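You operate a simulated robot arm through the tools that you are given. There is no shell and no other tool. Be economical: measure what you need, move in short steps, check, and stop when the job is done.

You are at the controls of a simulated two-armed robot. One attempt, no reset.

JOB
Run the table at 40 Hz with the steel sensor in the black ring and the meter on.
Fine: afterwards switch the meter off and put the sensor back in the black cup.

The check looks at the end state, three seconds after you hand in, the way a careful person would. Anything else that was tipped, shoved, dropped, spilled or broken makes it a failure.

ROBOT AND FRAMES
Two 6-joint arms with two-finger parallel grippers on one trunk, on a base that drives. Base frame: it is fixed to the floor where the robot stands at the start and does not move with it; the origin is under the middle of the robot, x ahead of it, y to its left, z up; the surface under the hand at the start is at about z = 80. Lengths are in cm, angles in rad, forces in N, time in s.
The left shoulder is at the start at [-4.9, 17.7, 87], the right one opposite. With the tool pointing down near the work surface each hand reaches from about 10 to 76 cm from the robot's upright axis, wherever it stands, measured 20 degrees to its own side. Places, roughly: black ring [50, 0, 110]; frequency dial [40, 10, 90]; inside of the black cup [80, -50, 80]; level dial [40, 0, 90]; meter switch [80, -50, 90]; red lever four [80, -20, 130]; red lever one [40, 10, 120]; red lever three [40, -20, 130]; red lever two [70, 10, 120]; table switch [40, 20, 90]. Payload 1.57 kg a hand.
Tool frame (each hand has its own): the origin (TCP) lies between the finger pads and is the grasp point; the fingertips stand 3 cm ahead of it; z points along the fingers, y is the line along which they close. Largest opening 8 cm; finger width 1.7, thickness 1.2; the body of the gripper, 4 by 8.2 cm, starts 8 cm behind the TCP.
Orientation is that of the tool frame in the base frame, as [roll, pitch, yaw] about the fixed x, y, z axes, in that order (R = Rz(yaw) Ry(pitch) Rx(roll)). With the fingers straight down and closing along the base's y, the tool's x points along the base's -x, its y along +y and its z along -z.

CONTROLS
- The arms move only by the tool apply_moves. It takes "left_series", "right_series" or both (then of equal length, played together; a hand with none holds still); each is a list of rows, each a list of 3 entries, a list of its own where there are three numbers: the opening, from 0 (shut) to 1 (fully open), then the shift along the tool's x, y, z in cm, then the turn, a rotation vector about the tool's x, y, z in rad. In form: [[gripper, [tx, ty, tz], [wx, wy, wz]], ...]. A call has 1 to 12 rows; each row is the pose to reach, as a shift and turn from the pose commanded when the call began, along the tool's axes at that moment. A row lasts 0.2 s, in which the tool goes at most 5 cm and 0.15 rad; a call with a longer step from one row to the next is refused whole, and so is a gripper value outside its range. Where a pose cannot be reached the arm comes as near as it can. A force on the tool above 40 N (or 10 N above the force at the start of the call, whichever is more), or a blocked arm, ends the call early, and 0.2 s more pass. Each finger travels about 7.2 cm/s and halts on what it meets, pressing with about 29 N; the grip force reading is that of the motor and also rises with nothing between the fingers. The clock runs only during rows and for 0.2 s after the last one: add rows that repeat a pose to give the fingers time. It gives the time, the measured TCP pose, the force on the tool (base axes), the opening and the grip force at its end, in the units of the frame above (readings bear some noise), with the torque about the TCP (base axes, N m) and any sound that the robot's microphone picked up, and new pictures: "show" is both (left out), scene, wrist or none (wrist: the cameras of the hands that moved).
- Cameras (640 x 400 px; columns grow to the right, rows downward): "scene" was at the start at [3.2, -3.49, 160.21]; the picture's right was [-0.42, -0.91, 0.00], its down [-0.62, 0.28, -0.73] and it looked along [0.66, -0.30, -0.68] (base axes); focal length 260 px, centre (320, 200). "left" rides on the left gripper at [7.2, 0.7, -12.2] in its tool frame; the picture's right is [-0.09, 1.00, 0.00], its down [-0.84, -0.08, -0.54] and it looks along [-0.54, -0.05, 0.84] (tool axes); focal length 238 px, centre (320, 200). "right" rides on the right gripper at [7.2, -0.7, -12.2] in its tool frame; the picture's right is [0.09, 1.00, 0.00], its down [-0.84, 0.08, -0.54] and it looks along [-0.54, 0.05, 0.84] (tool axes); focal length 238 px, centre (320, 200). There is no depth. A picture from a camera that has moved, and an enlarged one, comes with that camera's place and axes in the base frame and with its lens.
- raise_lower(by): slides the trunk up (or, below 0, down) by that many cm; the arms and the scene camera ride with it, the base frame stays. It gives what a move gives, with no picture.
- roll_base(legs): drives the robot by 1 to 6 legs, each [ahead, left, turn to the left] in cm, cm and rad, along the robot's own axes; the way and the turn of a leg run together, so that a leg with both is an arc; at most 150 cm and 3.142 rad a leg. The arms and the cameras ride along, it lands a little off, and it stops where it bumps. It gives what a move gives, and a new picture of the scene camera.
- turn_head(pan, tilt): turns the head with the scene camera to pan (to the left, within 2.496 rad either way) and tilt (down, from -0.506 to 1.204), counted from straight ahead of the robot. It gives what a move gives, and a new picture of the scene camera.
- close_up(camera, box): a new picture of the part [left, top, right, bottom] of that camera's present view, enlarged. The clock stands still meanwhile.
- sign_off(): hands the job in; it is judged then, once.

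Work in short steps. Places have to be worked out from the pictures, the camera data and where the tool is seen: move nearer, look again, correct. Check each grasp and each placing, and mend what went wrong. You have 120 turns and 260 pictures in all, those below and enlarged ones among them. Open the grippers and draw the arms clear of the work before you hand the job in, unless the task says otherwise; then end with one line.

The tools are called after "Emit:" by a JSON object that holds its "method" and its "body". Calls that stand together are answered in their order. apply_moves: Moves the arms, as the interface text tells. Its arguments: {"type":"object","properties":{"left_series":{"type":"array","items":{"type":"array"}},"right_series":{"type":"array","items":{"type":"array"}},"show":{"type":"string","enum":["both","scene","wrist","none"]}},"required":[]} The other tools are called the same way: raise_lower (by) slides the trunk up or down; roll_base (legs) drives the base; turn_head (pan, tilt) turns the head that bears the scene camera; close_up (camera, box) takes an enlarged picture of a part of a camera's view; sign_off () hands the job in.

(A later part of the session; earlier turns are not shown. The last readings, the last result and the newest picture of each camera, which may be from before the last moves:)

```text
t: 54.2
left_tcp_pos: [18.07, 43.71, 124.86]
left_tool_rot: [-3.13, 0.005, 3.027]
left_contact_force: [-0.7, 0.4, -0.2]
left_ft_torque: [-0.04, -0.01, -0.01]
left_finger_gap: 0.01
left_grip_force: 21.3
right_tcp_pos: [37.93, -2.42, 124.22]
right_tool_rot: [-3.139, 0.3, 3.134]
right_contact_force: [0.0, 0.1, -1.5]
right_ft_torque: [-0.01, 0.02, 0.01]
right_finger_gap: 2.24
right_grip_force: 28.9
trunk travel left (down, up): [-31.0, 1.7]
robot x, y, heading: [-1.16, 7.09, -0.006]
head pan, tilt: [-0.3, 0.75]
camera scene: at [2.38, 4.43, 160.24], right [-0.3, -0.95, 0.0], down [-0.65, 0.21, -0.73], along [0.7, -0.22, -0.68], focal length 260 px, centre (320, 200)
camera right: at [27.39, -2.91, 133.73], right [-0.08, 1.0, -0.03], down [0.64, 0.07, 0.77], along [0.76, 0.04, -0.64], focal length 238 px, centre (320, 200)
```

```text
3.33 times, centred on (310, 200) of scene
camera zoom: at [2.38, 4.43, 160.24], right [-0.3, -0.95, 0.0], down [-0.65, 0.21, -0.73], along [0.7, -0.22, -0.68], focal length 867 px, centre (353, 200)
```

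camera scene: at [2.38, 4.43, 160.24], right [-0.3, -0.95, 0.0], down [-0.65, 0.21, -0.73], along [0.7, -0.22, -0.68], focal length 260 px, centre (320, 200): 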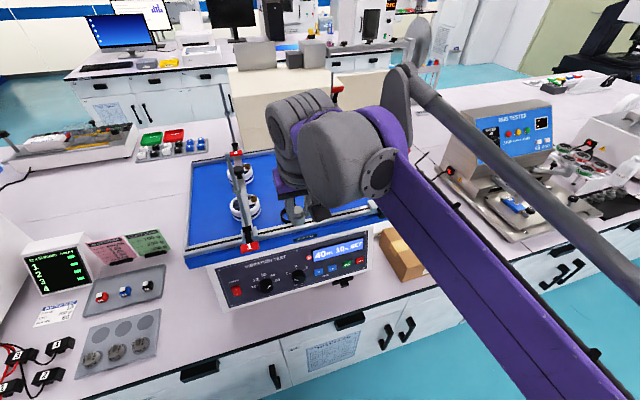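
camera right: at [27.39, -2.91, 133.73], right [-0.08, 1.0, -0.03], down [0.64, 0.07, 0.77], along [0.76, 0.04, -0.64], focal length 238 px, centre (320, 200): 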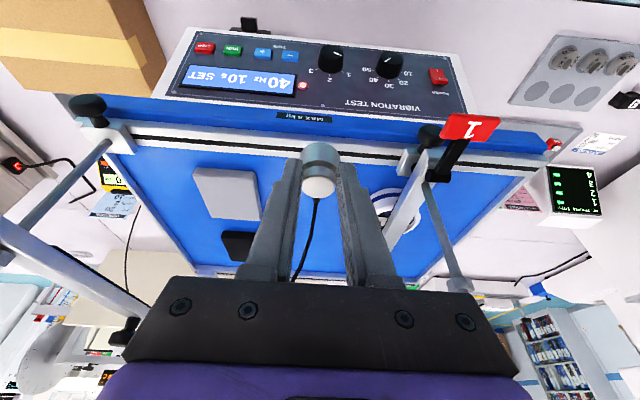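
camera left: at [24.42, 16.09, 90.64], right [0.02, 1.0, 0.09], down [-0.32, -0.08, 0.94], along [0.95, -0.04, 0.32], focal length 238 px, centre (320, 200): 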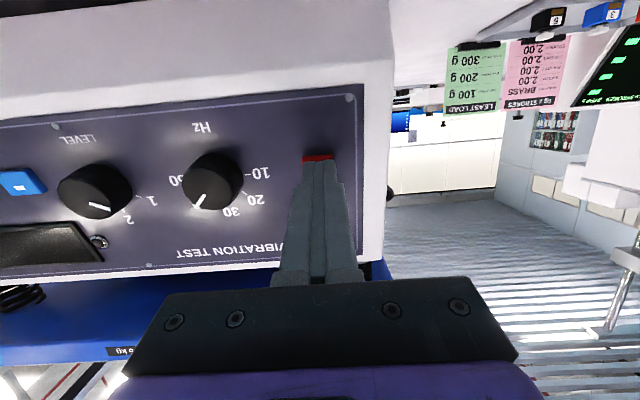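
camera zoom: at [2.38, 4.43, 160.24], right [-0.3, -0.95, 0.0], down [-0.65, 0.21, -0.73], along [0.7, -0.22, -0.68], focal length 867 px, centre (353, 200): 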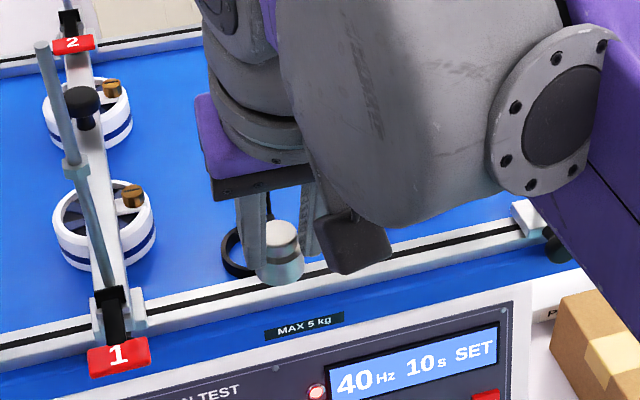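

The ring is at about (47.6, -2.2). I move the sensor above it, still high.

Emit:
{"method": "apply_moves", "body": {"right_series": [[0.1, [-2.9, 0.1, 0.9], [0, 0, 0]], [0.1, [-5.8, 0.2, 1.8], [0, 0, 0]], [0.1, [-8.5, 0.2, 2.63], [0, 0, 0]], [0.1, [-8.5, 0.2, 2.63], [0, 0, 0]]], "show": "wrist"}}

Emit:
{"method": "close_up", "body": {"camera": "scene", "box": [240, 160, 360, 250]}}

Emit:
{"method": "close_up", "body": {"camera": "right", "box": [240, 80, 400, 200]}}

```text
t: 55.2
left_tcp_pos: [18.13, 43.85, 124.86]
left_tool_rot: [-3.128, 0.003, 3.026]
left_contact_force: [-0.5, -0.6, 0.3]
left_ft_torque: [-0.01, -0.03, 0.01]
left_finger_gap: 0.0
left_grip_force: 21.8
right_tcp_pos: [47.0, -2.62, 124.17]
right_tool_rot: [-3.14, 0.301, 3.133]
right_contact_force: [-0.6, 0.0, -1.2]
right_ft_torque: [-0.03, 0.04, 0.01]
right_finger_gap: 2.25
right_grip_force: 29.0
trunk travel left (down, up): [-31.0, 1.7]
robot x, y, heading: [-0.78, 7.07, -0.003]
head pan, tilt: [-0.3, 0.75]
camera right: at [36.4, -3.06, 133.67], right [-0.08, 1.0, -0.03], down [0.64, 0.07, 0.77], along [0.76, 0.04, -0.64], focal length 238 px, centre (320, 200)
```

right: 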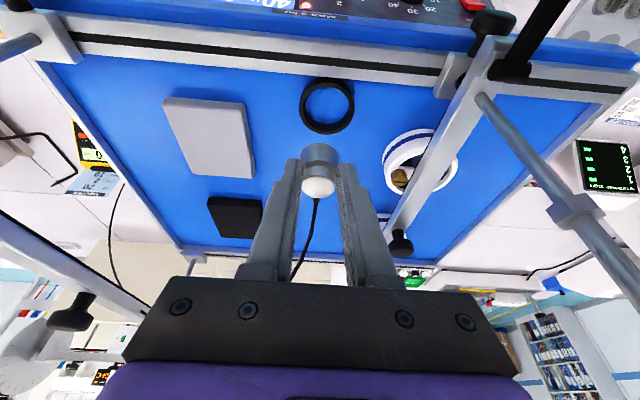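

```text
4.44 times, centred on (300, 205) of scene
camera zoom: at [2.4, 4.43, 160.24], right [-0.3, -0.95, 0.0], down [-0.65, 0.21, -0.73], along [0.7, -0.22, -0.68], focal length 1156 px, centre (409, 178)
```

zoom: 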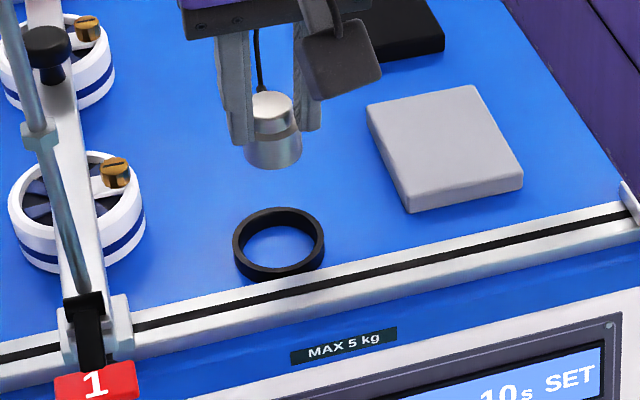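

```text
3.33 times, centred on (320, 140) of right
camera zoom: at [36.4, -3.06, 133.67], right [-0.08, 1.0, -0.03], down [0.64, 0.07, 0.77], along [0.76, 0.04, -0.64], focal length 794 px, centre (320, 400)
```

zoom: 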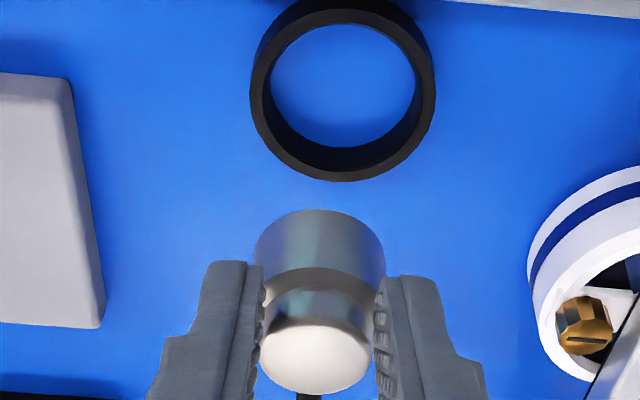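

Both cameras say the sensor axis is ~0.8 cm too far ahead and 0.5 cm too far right of the ring. I correct and lower 3.5 cm.

Emit:
{"method": "apply_moves", "body": {"right_series": [[0.1, [0.72, 0.5, -0.22], [0, 0, 0]], [0.1, [1.2, 0.5, 1.4], [0, 0, 0]], [0.1, [1.75, 0.5, 3.12], [0, 0, 0]], [0.1, [1.75, 0.5, 3.12], [0, 0, 0]]], "show": "none"}}

Emit:
{"method": "close_up", "body": {"camera": "scene", "box": [250, 170, 330, 230]}}

Emit:
{"method": "close_up", "body": {"camera": "right", "box": [240, 80, 400, 200]}}

```text
t: 56.2
left_tcp_pos: [18.06, 43.79, 124.75]
left_tool_rot: [-3.129, 0.005, 3.026]
left_contact_force: [-1.2, -0.7, -0.3]
left_ft_torque: [0.03, 0.01, 0.02]
left_finger_gap: 0.0
left_grip_force: 21.6
right_tcp_pos: [46.22, -1.6, 120.61]
right_tool_rot: [-3.141, 0.3, 3.134]
right_contact_force: [0.2, 0.3, 0.3]
right_ft_torque: [0.0, 0.04, 0.01]
right_finger_gap: 0.81
right_grip_force: 0.1
trunk travel left (down, up): [-31.0, 1.7]
robot x, y, heading: [-1.39, 7.07, -0.001]
head pan, tilt: [-0.3, 0.75]
```

```text
6.67 times, centred on (290, 200) of scene
camera zoom: at [2.44, 4.44, 160.24], right [-0.3, -0.95, 0.0], down [-0.65, 0.21, -0.73], along [0.7, -0.22, -0.68], focal length 1734 px, centre (520, 200)
```

zoom: 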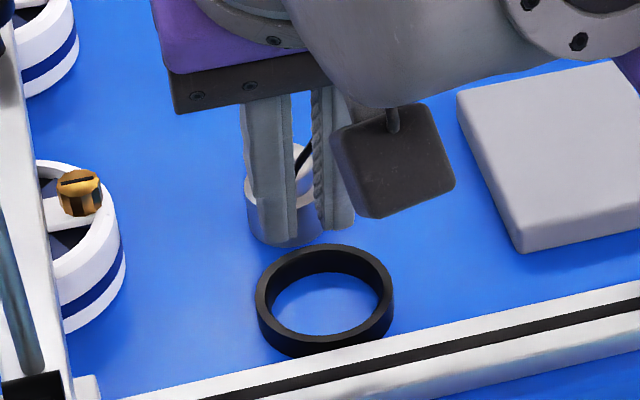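

```text
3.33 times, centred on (320, 140) of right
camera zoom: at [35.65, -2.15, 130.13], right [-0.08, 1.0, -0.03], down [0.64, 0.07, 0.77], along [0.76, 0.04, -0.64], focal length 794 px, centre (320, 400)
```

zoom: 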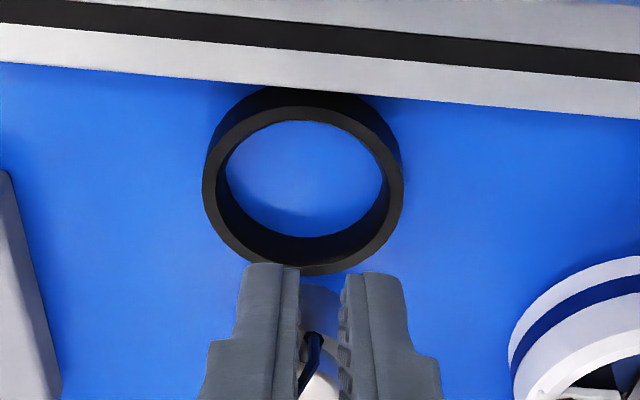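

The grip reading shows the sensor slipped out of the fingers and now stands or lies just behind them. I look before moving.

Emit:
{"method": "close_up", "body": {"camera": "right", "box": [270, 130, 370, 200]}}

Emit:
{"method": "close_up", "body": {"camera": "scene", "box": [270, 170, 310, 200]}}

Emit:
{"method": "close_up", "body": {"camera": "scene", "box": [200, 120, 440, 280]}}

```text
5.71 times, centred on (320, 165) of right
camera zoom: at [35.65, -2.15, 130.13], right [-0.08, 1.0, -0.03], down [0.64, 0.07, 0.77], along [0.76, 0.04, -0.64], focal length 1362 px, centre (320, 400)
```

zoom: 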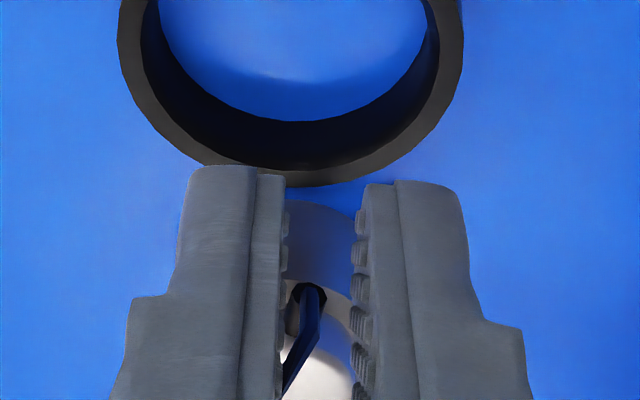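

```text
13.33 times, centred on (290, 185) of scene
camera zoom: at [2.44, 4.44, 160.24], right [-0.3, -0.95, 0.0], down [-0.65, 0.21, -0.73], along [0.7, -0.22, -0.68], focal length 3468 px, centre (720, 400)
```

zoom: 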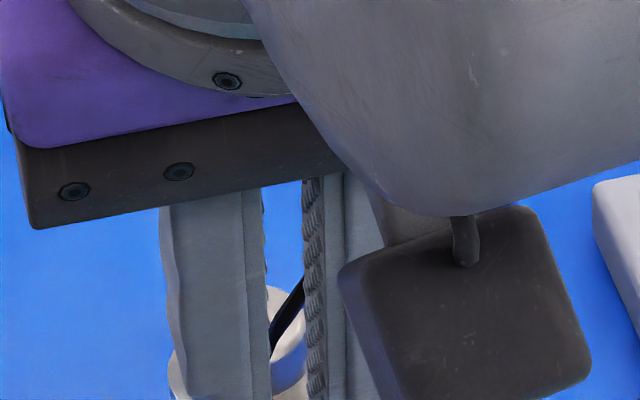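

```text
2.50 times, centred on (320, 200) of scene
camera zoom: at [2.44, 4.44, 160.24], right [-0.3, -0.95, 0.0], down [-0.65, 0.21, -0.73], along [0.7, -0.22, -0.68], focal length 650 px, centre (320, 200)
```

zoom: 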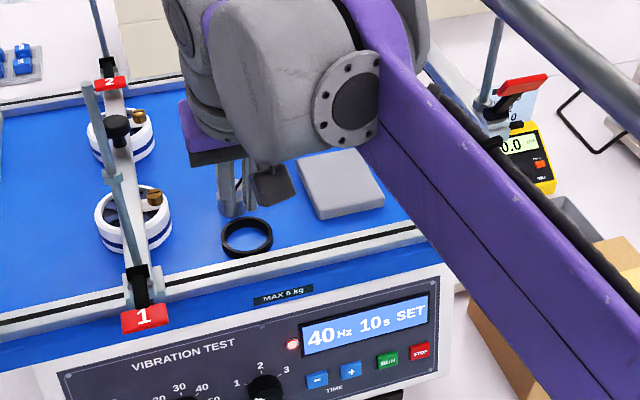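

The sensor stands upright just behind the fingers. I back the hand toward the robot (tips are above the ring), then up, and look.

Emit:
{"method": "apply_moves", "body": {"right_series": [[0.1, [1.0, 0, -0.3], [0, 0, 0]], [0.1, [2.5, 0, -1.2], [0, 0, 0]], [0.3, [4.0, 0, -3.5], [0, 0, 0]], [0.55, [4.2, 0, -6.5], [0, 0, 0]], [0.55, [4.2, 0, -7.5], [0, 0, 0]]], "show": "wrist"}}

Emit:
{"method": "close_up", "body": {"camera": "scene", "box": [250, 150, 350, 220]}}

Emit:
{"method": "close_up", "body": {"camera": "right", "box": [240, 60, 400, 180]}}

```text
t: 57.4
left_tcp_pos: [18.11, 43.82, 124.78]
left_tool_rot: [-3.127, 0.003, 3.027]
left_contact_force: [-0.1, -0.6, 0.0]
left_ft_torque: [-0.03, -0.01, -0.03]
left_finger_gap: 0.0
left_grip_force: 21.4
right_tcp_pos: [39.78, -1.88, 126.6]
right_tool_rot: [-3.14, 0.299, 3.135]
right_contact_force: [0.3, 0.0, -0.6]
right_ft_torque: [0.02, 0.04, 0.02]
right_finger_gap: 4.39
right_grip_force: 0.1
trunk travel left (down, up): [-31.0, 1.7]
robot x, y, heading: [-1.02, 6.94, -0.009]
head pan, tilt: [-0.3, 0.75]
camera right: at [29.41, -2.36, 136.03], right [-0.08, 1.0, -0.03], down [0.64, 0.07, 0.77], along [0.76, 0.04, -0.64], focal length 238 px, centre (320, 200)
```

right: 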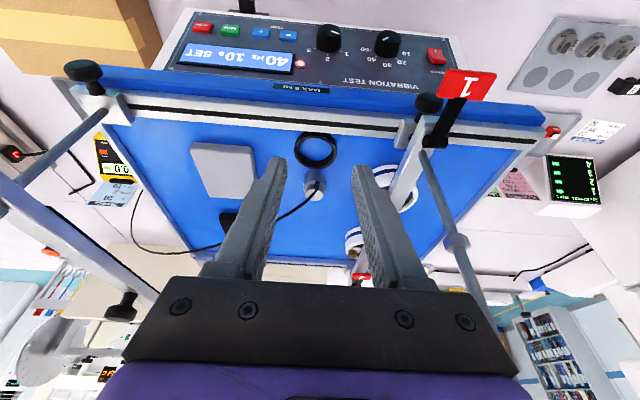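

```text
5.71 times, centred on (300, 185) of scene
camera zoom: at [2.45, 4.44, 160.24], right [-0.3, -0.95, 0.0], down [-0.65, 0.21, -0.73], along [0.7, -0.22, -0.68], focal length 1486 px, centre (434, 286)
```

zoom: 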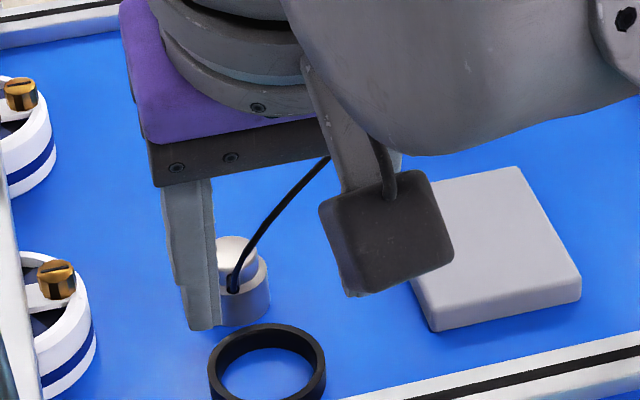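

```text
3.33 times, centred on (320, 120) of right
camera zoom: at [29.41, -2.36, 136.03], right [-0.08, 1.0, -0.03], down [0.64, 0.07, 0.77], along [0.76, 0.04, -0.64], focal length 794 px, centre (320, 467)
```

zoom: 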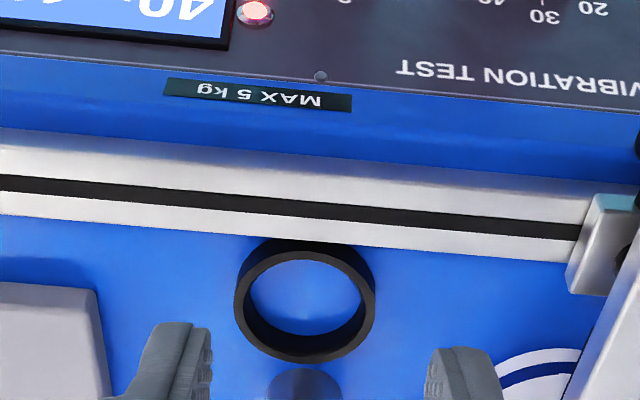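

The sensor stands upright behind the ring, its cable side toward the robot. I zoom in to fix its place.

Emit:
{"method": "close_up", "body": {"camera": "right", "box": [260, 120, 380, 210]}}

Emit:
{"method": "close_up", "body": {"camera": "scene", "box": [265, 180, 315, 220]}}

```text
4.44 times, centred on (320, 165) of right
camera zoom: at [29.41, -2.36, 136.03], right [-0.08, 1.0, -0.03], down [0.64, 0.07, 0.77], along [0.76, 0.04, -0.64], focal length 1059 px, centre (320, 356)
```

zoom: 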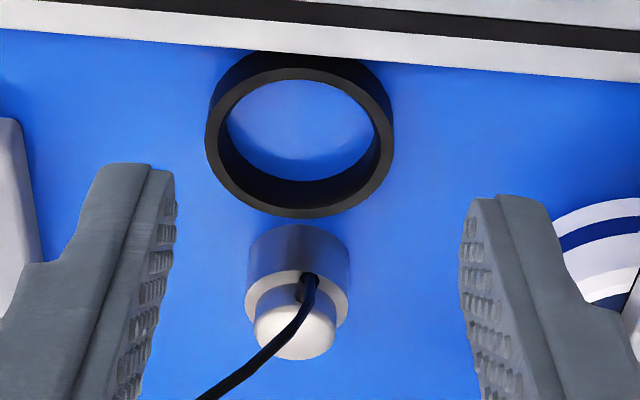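

```text
10.00 times, centred on (290, 200) of scene
camera zoom: at [2.45, 4.44, 160.24], right [-0.3, -0.95, 0.0], down [-0.65, 0.21, -0.73], along [0.7, -0.22, -0.68], focal length 2601 px, centre (620, 200)
```

zoom: 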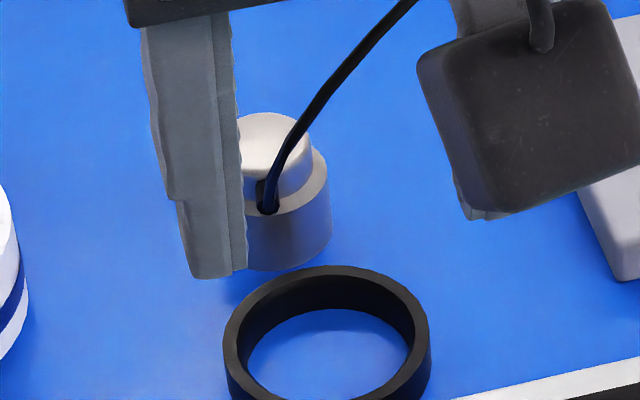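

Sensor at (52.5, -2.0), ring at (47.1, -2.1). It slipped because I held only the tapered top; I now come vertical above it to grip the wider body lower.

Emit:
{"method": "apply_moves", "body": {"right_series": [[0.55, [-3, 0, 0.5], [0, 0.1, 0]], [0.55, [-6.5, 0, 2], [0, 0.2, 0]], [0.55, [-9.5, 0, 4], [0, 0.3, 0]], [0.55, [-11.36, -0.1, 5.8], [0, 0.3, 0]], [0.55, [-11.36, -0.1, 5.8], [0, 0.3, 0]]], "show": "wrist"}}

Emit:
{"method": "close_up", "body": {"camera": "right", "box": [240, 100, 400, 220]}}

Emit:
{"method": "close_up", "body": {"camera": "scene", "box": [250, 160, 330, 220]}}

```text
t: 58.6
left_tcp_pos: [18.16, 43.77, 124.89]
left_tool_rot: [-3.128, 0.005, 3.028]
left_contact_force: [0.5, 0.2, -0.4]
left_ft_torque: [0.01, 0.0, 0.01]
left_finger_gap: 0.01
left_grip_force: 21.4
right_tcp_pos: [52.48, -2.3, 124.66]
right_tool_rot: [-3.139, 0.0, 3.136]
right_contact_force: [-0.4, -0.3, -0.8]
right_ft_torque: [-0.03, -0.02, -0.01]
right_finger_gap: 4.41
right_grip_force: 0.2
trunk travel left (down, up): [-31.0, 1.7]
robot x, y, heading: [-1.31, 7.11, -0.004]
head pan, tilt: [-0.3, 0.75]
camera right: at [45.18, -2.88, 136.73], right [-0.08, 1.0, 0.0], down [0.84, 0.07, 0.54], along [0.54, 0.04, -0.84], focal length 238 px, centre (320, 200)
```

right: 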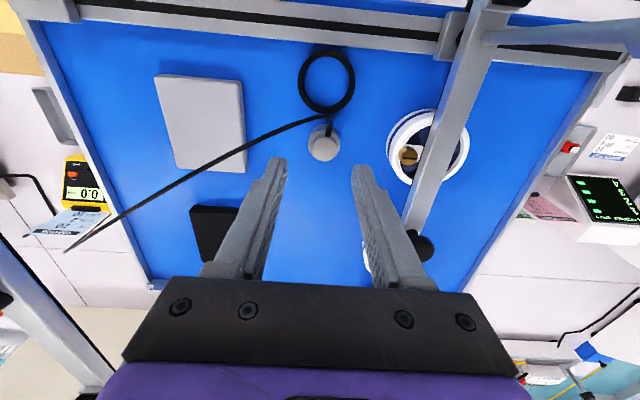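

```text
3.33 times, centred on (320, 160) of right
camera zoom: at [45.18, -2.88, 136.73], right [-0.08, 1.0, 0.0], down [0.84, 0.07, 0.54], along [0.54, 0.04, -0.84], focal length 794 px, centre (320, 333)
```

zoom: 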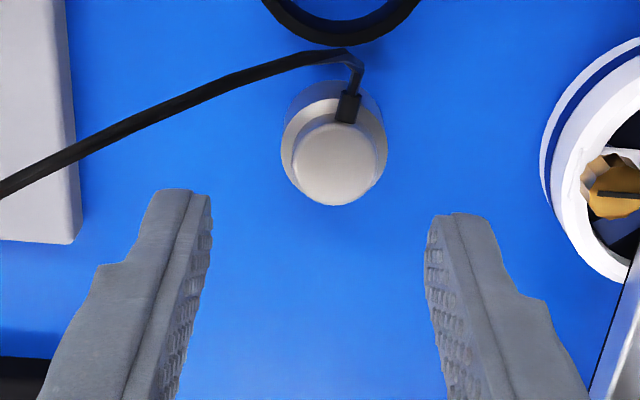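

```text
6.67 times, centred on (290, 190) of scene
camera zoom: at [2.39, 4.44, 160.24], right [-0.3, -0.95, 0.0], down [-0.65, 0.21, -0.73], along [0.7, -0.22, -0.68], focal length 1734 px, centre (520, 267)
```

zoom: 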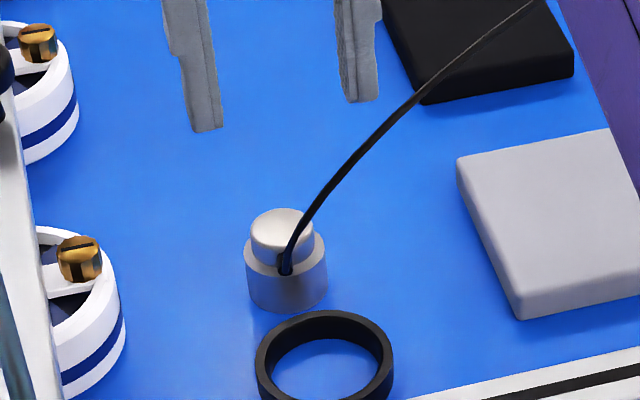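

Cable and neck are clear. I centre 0.3 cm and descend 6.3 cm, then check height.

Emit:
{"method": "apply_moves", "body": {"right_series": [[0.55, [-0.2, 0.35, 2], [0, 0, 0]], [0.55, [-0.2, 0.35, 4.5], [0, 0, 0]], [0.55, [-0.2, 0.35, 6.3], [0, 0, 0]], [0.55, [-0.2, 0.35, 6.3], [0, 0, 0]]], "show": "none"}}

Emit:
{"method": "close_up", "body": {"camera": "right", "box": [240, 100, 400, 220]}}

Emit:
{"method": "close_up", "body": {"camera": "scene", "box": [250, 160, 330, 220]}}

```text
t: 59.6
left_tcp_pos: [18.04, 43.87, 124.89]
left_tool_rot: [-3.129, 0.003, 3.027]
left_contact_force: [0.4, -0.4, -0.7]
left_ft_torque: [0.0, 0.01, 0.01]
left_finger_gap: 0.0
left_grip_force: 21.3
right_tcp_pos: [52.75, -1.78, 117.94]
right_tool_rot: [-3.14, 0.0, 3.135]
right_contact_force: [0.8, -0.2, -0.2]
right_ft_torque: [0.01, -0.01, -0.03]
right_finger_gap: 4.41
right_grip_force: 0.0
trunk travel left (down, up): [-31.0, 1.7]
robot x, y, heading: [-1.25, 7.15, -0.004]
head pan, tilt: [-0.3, 0.75]
```

```text
3.33 times, centred on (320, 160) of right
camera zoom: at [45.57, -2.38, 130.19], right [-0.09, 1.0, 0.0], down [0.84, 0.07, 0.54], along [0.54, 0.04, -0.84], focal length 794 px, centre (320, 333)
```

zoom: 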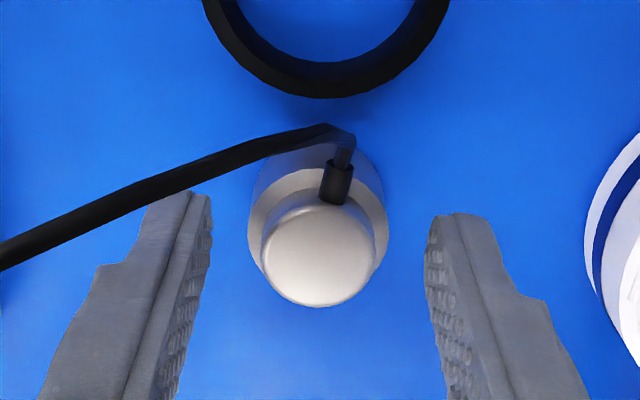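

```text
6.67 times, centred on (290, 190) of scene
camera zoom: at [2.45, 4.44, 160.24], right [-0.3, -0.95, 0.0], down [-0.65, 0.21, -0.73], along [0.7, -0.22, -0.68], focal length 1734 px, centre (520, 267)
```

zoom: 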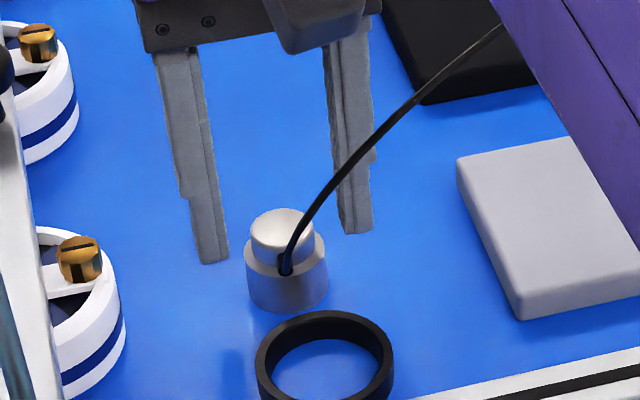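

Cap top is at z≈116.1, centred. I go 1.1 cm lower so the pads take the body, then close.

Emit:
{"method": "apply_moves", "body": {"right_series": [[0.55, [0, 0, 0.6], [0, 0, 0]], [0.55, [0, 0, 1.1], [0, 0, 0]], [0.42, [0, 0, 1.1], [0, 0, 0]], [0.35, [0, 0, 1.1], [0, 0, 0]], [0.28, [0, 0, 1.1], [0, 0, 0]], [0.28, [0, 0, 1.1], [0, 0, 0]]], "show": "none"}}

Emit:
{"method": "close_up", "body": {"camera": "right", "box": [240, 100, 400, 220]}}

Emit:
{"method": "close_up", "body": {"camera": "scene", "box": [250, 160, 330, 220]}}

```text
t: 61.0
left_tcp_pos: [17.96, 43.74, 124.91]
left_tool_rot: [-3.127, 0.003, 3.027]
left_contact_force: [0.2, 0.7, -0.3]
left_ft_torque: [0.01, -0.01, 0.01]
left_finger_gap: 0.0
left_grip_force: 21.7
right_tcp_pos: [52.78, -1.89, 117.01]
right_tool_rot: [-3.139, 0.001, 3.134]
right_contact_force: [0.3, 0.2, 5.9]
right_ft_torque: [0.0, -0.04, 0.02]
right_finger_gap: 2.69
right_grip_force: 2.5
trunk travel left (down, up): [-31.0, 1.7]
robot x, y, heading: [-1.11, 6.7, -0.003]
head pan, tilt: [-0.3, 0.75]
```

```text
3.33 times, centred on (320, 160) of right
camera zoom: at [45.46, -2.32, 129.21], right [-0.09, 1.0, 0.0], down [0.84, 0.07, 0.54], along [0.54, 0.04, -0.84], focal length 794 px, centre (320, 333)
```

zoom: 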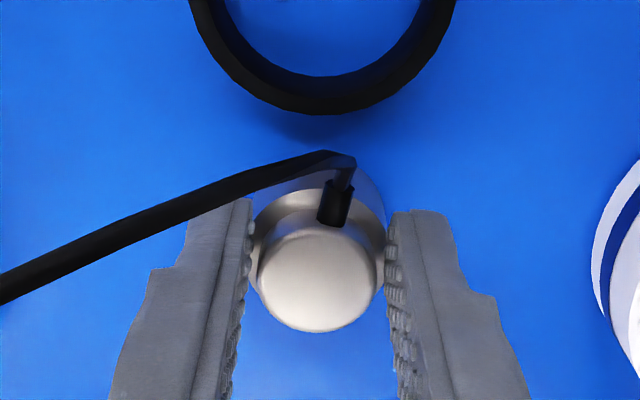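

```text
6.67 times, centred on (290, 190) of scene
camera zoom: at [2.41, 4.44, 160.24], right [-0.3, -0.95, 0.0], down [-0.65, 0.21, -0.73], along [0.7, -0.22, -0.68], focal length 1734 px, centre (520, 267)
```

zoom: 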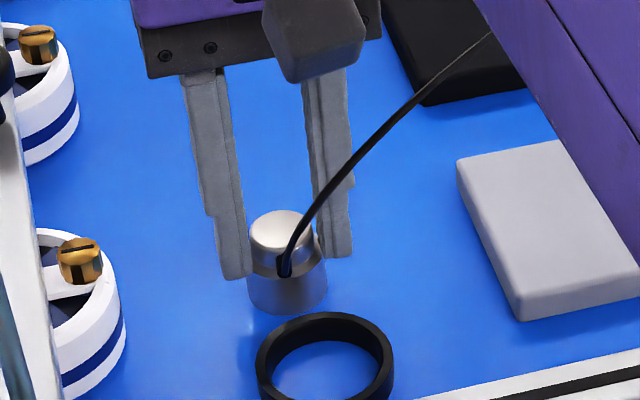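

The tips seem to sit on the shoulder's chamfer (upward force, weak grip). I reopen, lower 0.6 cm more and close again.

Emit:
{"method": "apply_moves", "body": {"right_series": [[0.42, [0, 0, 0], [0, 0, 0]], [0.5, [0, 0, 0], [0, 0, 0]], [0.5, [0, 0, 0.4], [0, 0, 0]], [0.5, [0, 0, 0.6], [0, 0, 0]], [0.36, [0, 0, 0.6], [0, 0, 0]], [0.28, [0, 0, 0.6], [0, 0, 0]], [0.28, [0, 0, 0.6], [0, 0, 0]]], "show": "none"}}

Emit:
{"method": "close_up", "body": {"camera": "scene", "box": [250, 160, 330, 220]}}

```text
t: 62.6
left_tcp_pos: [18.07, 43.8, 124.84]
left_tool_rot: [-3.128, 0.003, 3.026]
left_contact_force: [-0.6, 0.2, -0.1]
left_ft_torque: [-0.01, 0.0, 0.0]
left_finger_gap: 0.0
left_grip_force: 21.2
right_tcp_pos: [52.7, -1.82, 116.24]
right_tool_rot: [-3.14, -0.001, 3.134]
right_contact_force: [0.2, -0.5, -0.4]
right_ft_torque: [-0.03, -0.03, 0.01]
right_finger_gap: 3.08
right_grip_force: 29.2
trunk travel left (down, up): [-31.0, 1.7]
robot x, y, heading: [-0.8, 6.63, -0.004]
head pan, tilt: [-0.3, 0.75]
```

```text
6.67 times, centred on (290, 190) of scene
camera zoom: at [2.46, 4.43, 160.24], right [-0.3, -0.95, 0.0], down [-0.65, 0.21, -0.73], along [0.7, -0.22, -0.68], focal length 1734 px, centre (520, 267)
```

zoom: 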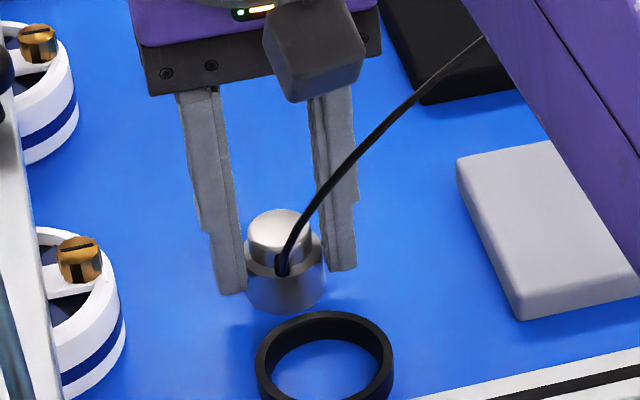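

Firm grip on the body now (3.08 cm, 29 N). I lift 3 cm and move 5.2 cm toward the robot over the ring.

Emit:
{"method": "apply_moves", "body": {"right_series": [[0.28, [0, 0, -1], [0, 0, 0]], [0.28, [0, 0, -3], [0, 0, 0]], [0.28, [1.8, 0, -3], [0, 0, 0]], [0.28, [3.6, 0, -3], [0, 0, 0]], [0.28, [5.2, 0, -3], [0, 0, 0]], [0.28, [5.2, 0, -3], [0, 0, 0]]], "show": "none"}}

Emit:
{"method": "close_up", "body": {"camera": "scene", "box": [250, 160, 330, 220]}}

Emit:
{"method": "close_up", "body": {"camera": "right", "box": [240, 80, 400, 200]}}

```text
t: 64.0
left_tcp_pos: [18.15, 43.81, 124.83]
left_tool_rot: [-3.128, 0.002, 3.026]
left_contact_force: [0.1, -0.2, 0.2]
left_ft_torque: [-0.02, -0.01, -0.02]
left_finger_gap: 0.0
left_grip_force: 21.3
right_tcp_pos: [47.31, -1.67, 119.46]
right_tool_rot: [-3.14, 0.0, 3.135]
right_contact_force: [-0.6, 0.1, -1.0]
right_ft_torque: [-0.01, 0.02, 0.01]
right_finger_gap: 3.09
right_grip_force: 28.6
trunk travel left (down, up): [-31.0, 1.7]
robot x, y, heading: [-1.05, 6.73, -0.0]
head pan, tilt: [-0.3, 0.75]
```

```text
6.67 times, centred on (290, 190) of scene
camera zoom: at [2.5, 4.44, 160.24], right [-0.3, -0.95, 0.0], down [-0.65, 0.21, -0.73], along [0.7, -0.22, -0.68], focal length 1734 px, centre (520, 267)
```

zoom: 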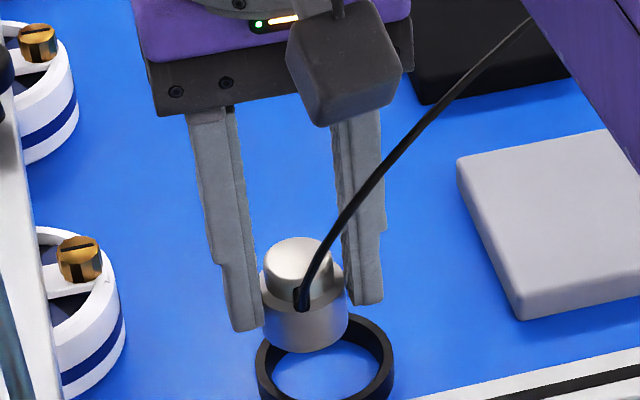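

```text
3.33 times, centred on (320, 140) of right
camera zoom: at [40.14, -2.14, 131.63], right [-0.09, 1.0, 0.0], down [0.84, 0.07, 0.54], along [0.54, 0.04, -0.84], focal length 794 px, centre (320, 400)
```

zoom: 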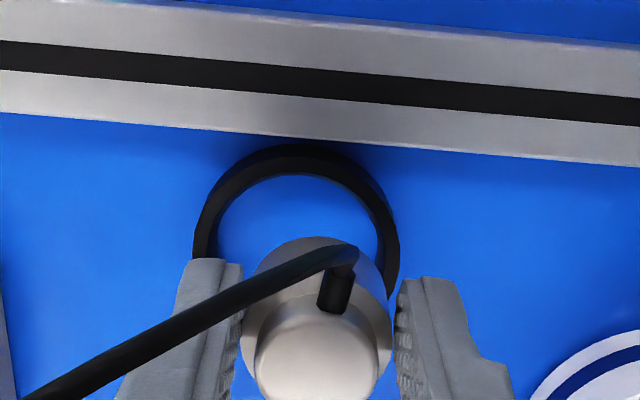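

Lengthwise aligned; sideways it's 0.5 cm off. I correct and lower 2.2 cm.

Emit:
{"method": "apply_moves", "body": {"right_series": [[0.28, [0, -0.5, 0], [0, 0, 0]], [0.28, [0, -0.5, 0.8], [0, 0, 0]], [0.28, [0, -0.5, 1.6], [0, 0, 0]], [0.28, [0, -0.5, 2.2], [0, 0, 0]], [0.28, [0, -0.5, 2.2], [0, 0, 0]]], "show": "none"}}

Emit:
{"method": "close_up", "body": {"camera": "scene", "box": [250, 170, 330, 230]}}

Emit:
{"method": "close_up", "body": {"camera": "right", "box": [240, 80, 400, 200]}}

```text
t: 65.2
left_tcp_pos: [18.05, 43.85, 124.84]
left_tool_rot: [-3.128, 0.003, 3.026]
left_contact_force: [0.8, -0.2, 0.6]
left_ft_torque: [-0.02, -0.02, -0.02]
left_finger_gap: 0.0
left_grip_force: 21.2
right_tcp_pos: [47.35, -2.15, 116.97]
right_tool_rot: [-3.14, 0.001, 3.133]
right_contact_force: [0.4, -0.2, -0.9]
right_ft_torque: [-0.04, -0.01, -0.01]
right_finger_gap: 3.09
right_grip_force: 28.6
trunk travel left (down, up): [-31.0, 1.7]
robot x, y, heading: [-0.88, 7.33, -0.007]
head pan, tilt: [-0.3, 0.75]
```

```text
6.67 times, centred on (290, 200) of scene
camera zoom: at [2.47, 4.44, 160.24], right [-0.3, -0.95, 0.0], down [-0.65, 0.21, -0.73], along [0.7, -0.22, -0.68], focal length 1734 px, centre (520, 200)
```

zoom: 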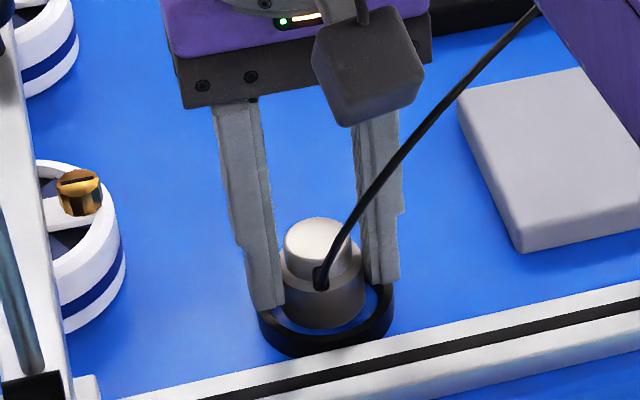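

```text
3.33 times, centred on (320, 140) of right
camera zoom: at [40.09, -2.63, 129.18], right [-0.09, 1.0, 0.0], down [0.84, 0.07, 0.54], along [0.54, 0.04, -0.84], focal length 794 px, centre (320, 400)
```

zoom: 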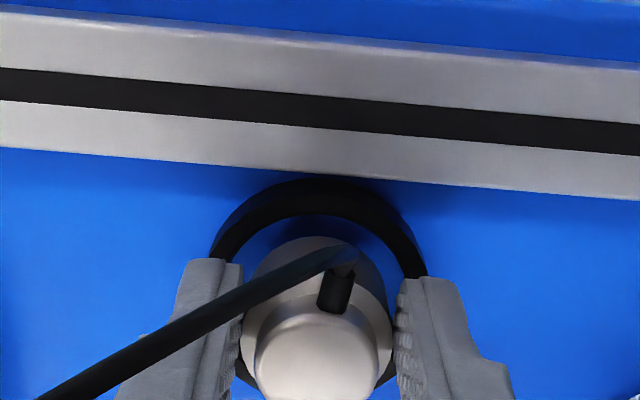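

The sensor is within the ring. I ease it 0.2 cm back and lower till contact.

Emit:
{"method": "apply_moves", "body": {"right_series": [[0.28, [0.2, 0, 0.15], [0, 0, 0]], [0.28, [0.2, 0, 0.3], [0, 0, 0]], [0.28, [0.2, 0, 0.4], [0, 0, 0]]], "show": "none"}}

Emit:
{"method": "close_up", "body": {"camera": "scene", "box": [265, 185, 325, 230]}}

```text
t: 66.0
left_tcp_pos: [18.07, 43.86, 124.89]
left_tool_rot: [-3.128, 0.004, 3.026]
left_contact_force: [1.1, -0.6, 0.2]
left_ft_torque: [-0.02, 0.0, 0.0]
left_finger_gap: 0.0
left_grip_force: 21.5
right_tcp_pos: [47.3, -2.23, 116.76]
right_tool_rot: [-3.14, 0.0, 3.135]
right_contact_force: [0.5, -0.3, -0.5]
right_ft_torque: [0.02, -0.01, -0.01]
right_finger_gap: 3.11
right_grip_force: 29.2
trunk travel left (down, up): [-31.0, 1.7]
robot x, y, heading: [-0.96, 7.05, -0.005]
head pan, tilt: [-0.3, 0.75]
```

```text
8.89 times, centred on (295, 208) of scene
camera zoom: at [2.47, 4.44, 160.24], right [-0.3, -0.95, 0.0], down [-0.65, 0.21, -0.73], along [0.7, -0.22, -0.68], focal length 2312 px, centre (542, 133)
```

zoom: 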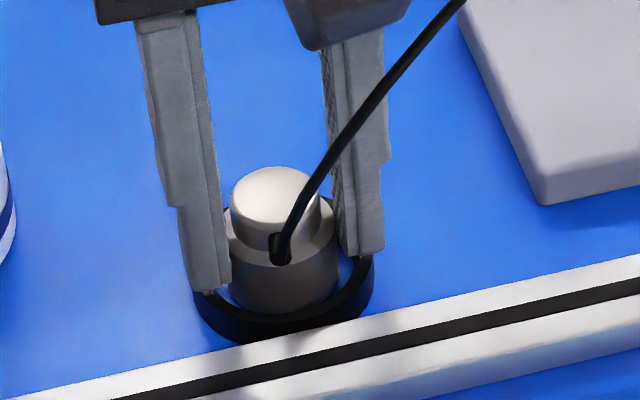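

Emit:
{"method": "apply_moves", "body": {"right_series": [[0.28, [0.1, 0, 0.15], [0, 0, 0]], [0.28, [0.1, 0, 0.3], [0, 0, 0]], [0.28, [0.1, 0, 0.4], [0, 0, 0]]], "show": "none"}}

Emit:
{"method": "close_up", "body": {"camera": "scene", "box": [265, 185, 325, 230]}}

```text
t: 66.8
left_tcp_pos: [18.19, 43.71, 124.99]
left_tool_rot: [-3.127, 0.005, 3.026]
left_contact_force: [0.5, -0.7, 0.6]
left_ft_torque: [-0.01, 0.02, 0.01]
left_finger_gap: 0.0
left_grip_force: 21.5
right_tcp_pos: [47.13, -2.2, 116.38]
right_tool_rot: [-3.14, 0.003, 3.134]
right_contact_force: [-0.3, -0.9, 0.1]
right_ft_torque: [0.01, -0.03, 0.0]
right_finger_gap: 3.1
right_grip_force: 29.5
trunk travel left (down, up): [-31.0, 1.7]
robot x, y, heading: [-1.08, 7.21, -0.006]
head pan, tilt: [-0.3, 0.75]
```

```text
8.89 times, centred on (295, 208) of scene
camera zoom: at [2.45, 4.44, 160.24], right [-0.3, -0.95, 0.0], down [-0.65, 0.21, -0.73], along [0.7, -0.22, -0.68], focal length 2312 px, centre (542, 133)
```

zoom: 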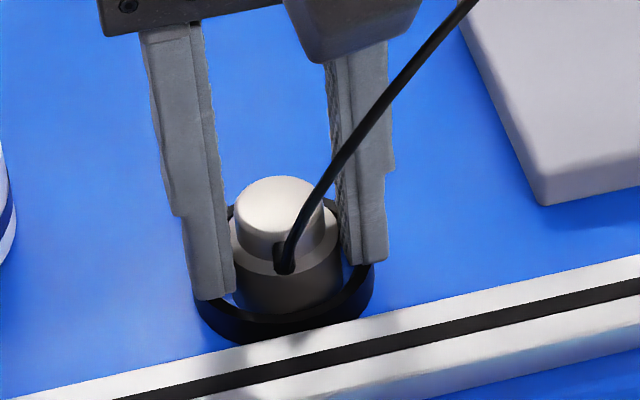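

The sensor is all but on the table inside the ring. I release and rise.

Emit:
{"method": "apply_moves", "body": {"right_series": [[0.42, [0, 0, 0], [0, 0, 0]], [0.5, [0, 0, 0], [0, 0, 0]], [0.55, [0, 0, 0], [0, 0, 0]], [0.55, [0, 0, -1.5], [0, 0, 0]], [0.55, [0, 0, -5], [0, 0, 0]], [0.55, [0, 0, -8], [0, 0, 0]]], "show": "none"}}

Emit:
{"method": "close_up", "body": {"camera": "scene", "box": [265, 185, 325, 230]}}

Emit:
{"method": "close_up", "body": {"camera": "right", "box": [0, 0, 640, 400]}}

```text
t: 68.2
left_tcp_pos: [18.1, 43.7, 124.85]
left_tool_rot: [-3.128, 0.003, 3.027]
left_contact_force: [0.2, -0.4, 0.0]
left_ft_torque: [0.0, -0.03, -0.02]
left_finger_gap: 0.0
left_grip_force: 21.4
right_tcp_pos: [47.33, -2.09, 124.49]
right_tool_rot: [-3.142, 0.0, 3.134]
right_contact_force: [-0.4, 0.1, 0.4]
right_ft_torque: [0.03, 0.01, 0.0]
right_finger_gap: 4.4
right_grip_force: 0.1
trunk travel left (down, up): [-31.0, 1.7]
robot x, y, heading: [-1.09, 6.71, -0.008]
head pan, tilt: [-0.3, 0.75]
```

```text
8.89 times, centred on (295, 208) of scene
camera zoom: at [2.49, 4.46, 160.24], right [-0.3, -0.95, 0.0], down [-0.65, 0.21, -0.73], along [0.7, -0.22, -0.68], focal length 2312 px, centre (542, 133)
```

zoom: 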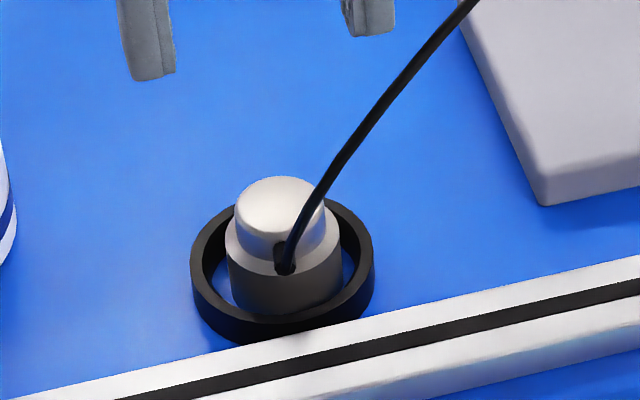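

```text
1.00 times, centred on (320, 200) of right (not enlarged: the box is as wide or as high as the picture)
camera zoom: at [40.04, -2.63, 136.7], right [-0.08, 1.0, 0.0], down [0.84, 0.07, 0.54], along [0.54, 0.04, -0.84], focal length 238 px, centre (320, 200)
```

zoom: 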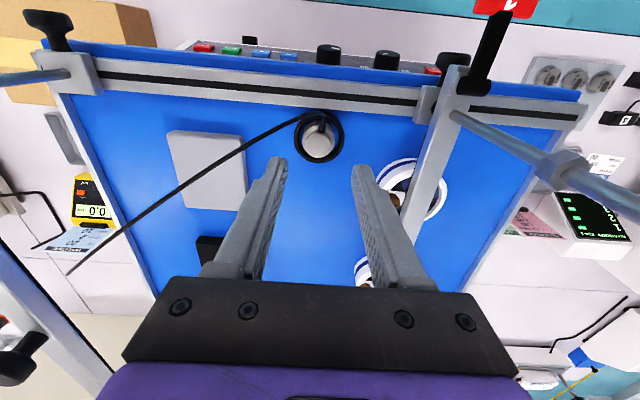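

The sensor sits upright in the ring. Next the RUN button: I pull the right hand back off the table, then back the base off.

Emit:
{"method": "apply_moves", "body": {"right_series": [[0.4, [4, 0, -1], [0, 0, 0]], [0.2, [8.5, 0, -1], [0, 0, 0]], [0, [13, -1, -1], [0, 0, 0]], [0, [17.5, -2, -1], [0, 0, 0]], [0, [17.5, -2, -1], [0, 0, 0]]], "show": "none"}}

Emit:
{"method": "roll_base", "body": {"legs": [[-24, 0, 0]]}}

```text
t: 69.4
left_tcp_pos: [18.2, 43.81, 124.87]
left_tool_rot: [-3.127, 0.004, 3.027]
left_contact_force: [0.2, -0.8, -0.1]
left_ft_torque: [0.0, 0.04, -0.02]
left_finger_gap: 0.02
left_grip_force: 21.2
right_tcp_pos: [29.61, -4.14, 125.21]
right_tool_rot: [-3.139, 0.0, 3.134]
right_contact_force: [-0.6, 0.1, 0.8]
right_ft_torque: [-0.03, 0.02, -0.01]
right_finger_gap: 0.0
right_grip_force: 21.3
trunk travel left (down, up): [-31.0, 1.7]
robot x, y, heading: [-1.24, 7.34, -0.009]
head pan, tilt: [-0.3, 0.75]
```

```text
t: 71.1
left_tcp_pos: [-5.42, 44.02, 124.91]
left_tool_rot: [-3.127, 0.005, 3.029]
left_contact_force: [0.0, 1.2, -0.6]
left_ft_torque: [0.03, -0.02, -0.01]
left_finger_gap: 0.0
left_grip_force: 21.6
right_tcp_pos: [6.31, -3.94, 125.25]
right_tool_rot: [-3.138, 0.0, 3.14]
right_contact_force: [0.4, 0.2, 0.1]
right_ft_torque: [0.02, 0.0, 0.01]
right_finger_gap: 0.0
right_grip_force: 21.4
trunk travel left (down, up): [-31.0, 1.7]
robot x, y, heading: [-24.56, 7.1, -0.001]
head pan, tilt: [-0.3, 0.75]
camera scene: at [-20.85, 4.55, 160.26], right [-0.3, -0.95, 0.0], down [-0.65, 0.2, -0.73], along [0.7, -0.22, -0.68], focal length 260 px, centre (320, 200)
```

scene: 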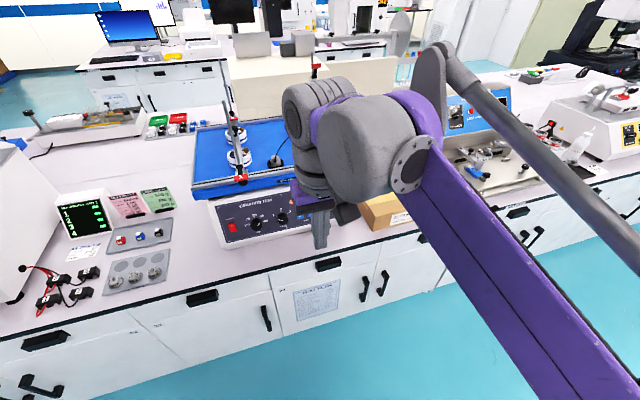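

I swing the closed right hand down and forward to face the RUN button.

Emit:
{"method": "apply_moves", "body": {"right_series": [[0, [-1.5, -1.5, 3], [0, -0.13, 0]], [0, [-3.5, -3, 6.5], [0, -0.26, 0]], [0, [-6, -4.5, 10], [0, -0.39, 0]], [0, [-8.5, -6, 13.5], [0, -0.52, 0]], [0, [-11, -7.5, 17], [0, -0.65, 0]], [0, [-13.5, -9, 20.5], [0, -0.78, 0]], [0, [-16, -10.5, 24], [0, -0.92, 0]], [0, [-18.5, -12, 27], [0, -1.06, 0]], [0, [-21, -12.3, 29.5], [0, -1.2, 0]], [0, [-23.5, -12.3, 30.35], [0, -1.326, 0]], [0, [-26, -12.3, 30.35], [0, -1.326, 0]], [0, [-26, -12.3, 30.35], [0, -1.326, 0]]], "show": "wrist"}}

```text
t: 73.7
left_tcp_pos: [-5.34, 43.89, 124.76]
left_tool_rot: [-3.128, 0.004, 3.03]
left_contact_force: [0.7, 0.4, 0.8]
left_ft_torque: [0.04, 0.01, 0.0]
left_finger_gap: 0.03
left_grip_force: 21.5
right_tcp_pos: [32.17, -16.08, 94.83]
right_tool_rot: [-3.134, 1.327, -3.135]
right_contact_force: [0.5, 0.7, -0.4]
right_ft_torque: [0.0, 0.0, -0.02]
right_finger_gap: 0.0
right_grip_force: 21.1
trunk travel left (down, up): [-31.0, 1.7]
robot x, y, heading: [-24.66, 7.11, 0.003]
head pan, tilt: [-0.3, 0.75]
camera right: at [18.42, -16.62, 90.75], right [-0.02, 1.0, -0.09], down [-0.32, 0.08, 0.94], along [0.95, 0.05, 0.32], focal length 238 px, centre (320, 200)
```

right: 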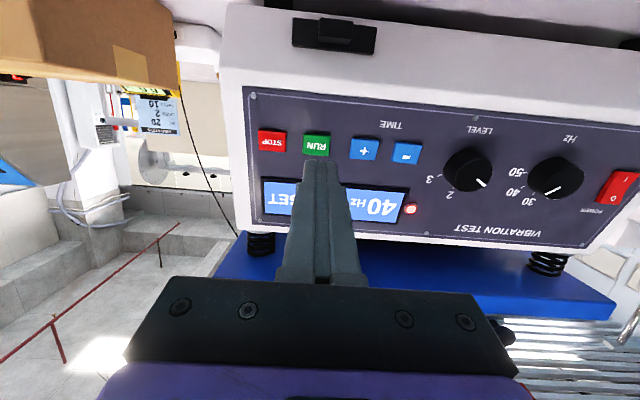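

RUN at (41.4, -16.3, 93.1). I approach with a slight upward correction, then press.

Emit:
{"method": "apply_moves", "body": {"right_series": [[0, [-0.5, -0.2, 2], [0, 0, 0]], [0, [-0.5, -0.2, 4], [0, 0, 0]], [0, [-0.5, -0.2, 5], [0, 0, 0]], [0, [-0.5, -0.2, 5.5], [0, 0, 0]]], "show": "wrist"}}

```text
t: 74.7
left_tcp_pos: [-5.36, 43.86, 124.82]
left_tool_rot: [-3.129, 0.003, 3.031]
left_contact_force: [-0.3, -0.8, -0.3]
left_ft_torque: [0.02, 0.0, 0.01]
left_finger_gap: 0.0
left_grip_force: 21.2
right_tcp_pos: [37.54, -16.39, 94.16]
right_tool_rot: [-3.137, 1.327, -3.139]
right_contact_force: [-0.1, 0.0, 0.4]
right_ft_torque: [-0.01, -0.05, -0.03]
right_finger_gap: 0.0
right_grip_force: 21.3
trunk travel left (down, up): [-31.0, 1.7]
robot x, y, heading: [-24.35, 7.39, -0.006]
head pan, tilt: [-0.3, 0.75]
camera right: at [23.93, -16.99, 90.05], right [-0.02, 1.0, -0.09], down [-0.32, 0.08, 0.94], along [0.95, 0.05, 0.32], focal length 238 px, centre (320, 200)
```

right: 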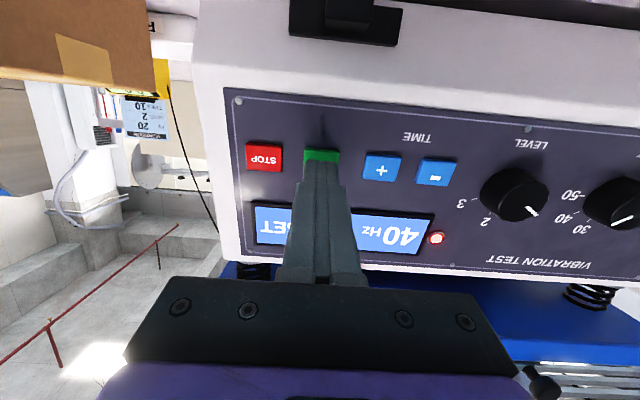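

Tip is on RUN; I push in small steps, stopping on force.

Emit:
{"method": "apply_moves", "body": {"right_series": [[0, [0, 0, 0.3], [0, 0, 0]], [0, [0, 0, 0.6], [0, 0, 0]], [0, [0, 0, 0.8], [0, 0, 0]], [0, [0, 0, 1.0], [0, 0, 0]]], "show": "wrist"}}

```text
t: 75.7
left_tcp_pos: [-5.53, 44.04, 124.88]
left_tool_rot: [-3.128, 0.004, 3.03]
left_contact_force: [0.3, 0.7, 0.4]
left_ft_torque: [0.02, -0.01, -0.01]
left_finger_gap: 0.01
left_grip_force: 21.5
right_tcp_pos: [38.61, -16.45, 93.81]
right_tool_rot: [-3.136, 1.326, -3.138]
right_contact_force: [-0.1, 0.2, -0.5]
right_ft_torque: [-0.04, 0.01, 0.01]
right_finger_gap: 0.0
right_grip_force: 21.0
trunk travel left (down, up): [-31.0, 1.7]
robot x, y, heading: [-24.68, 7.25, -0.003]
head pan, tilt: [-0.3, 0.75]
camera right: at [24.98, -17.09, 89.8], right [-0.02, 1.0, -0.09], down [-0.32, 0.08, 0.94], along [0.95, 0.05, 0.32], focal length 238 px, centre (320, 200)
```

right: 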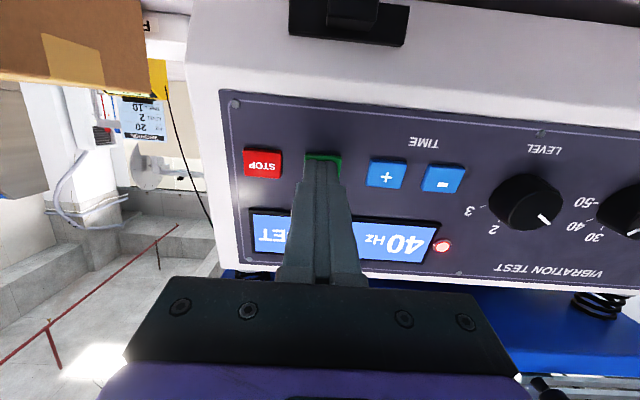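

Emit:
{"method": "apply_moves", "body": {"right_series": [[0, [0, 0, 0.2], [0, 0, 0]], [0, [0, 0, 0.4], [0, 0, 0]], [0, [0, 0, 0.6], [0, 0, 0]], [0, [0, 0, 0.75], [0, 0, 0]]], "show": "wrist"}}

```text
t: 76.7
left_tcp_pos: [-5.78, 44.03, 124.94]
left_tool_rot: [-3.129, 0.006, 3.03]
left_contact_force: [0.0, -0.6, -0.1]
left_ft_torque: [0.01, -0.02, 0.0]
left_finger_gap: 0.0
left_grip_force: 21.9
right_tcp_pos: [38.98, -16.4, 93.84]
right_tool_rot: [-3.132, 1.329, -3.135]
right_contact_force: [-33.1, 0.7, -2.3]
right_ft_torque: [0.01, 0.24, 0.04]
right_finger_gap: 0.0
right_grip_force: 21.8
trunk travel left (down, up): [-31.0, 1.7]
robot x, y, heading: [-24.7, 6.96, -0.001]
head pan, tilt: [-0.3, 0.75]
heard: click
camera right: at [25.3, -17.09, 89.79], right [-0.02, 1.0, -0.09], down [-0.33, 0.08, 0.94], along [0.95, 0.05, 0.32], focal length 238 px, centre (320, 200)
```

right: 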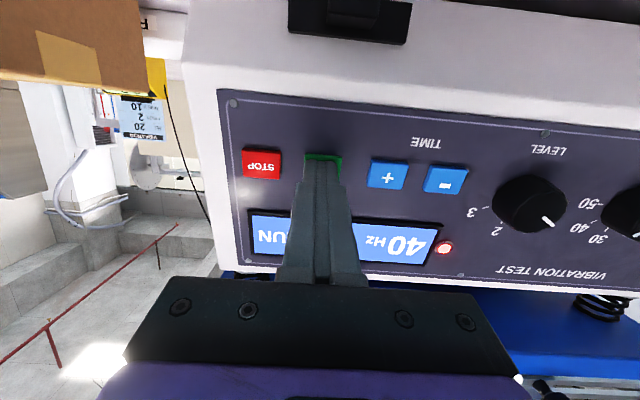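

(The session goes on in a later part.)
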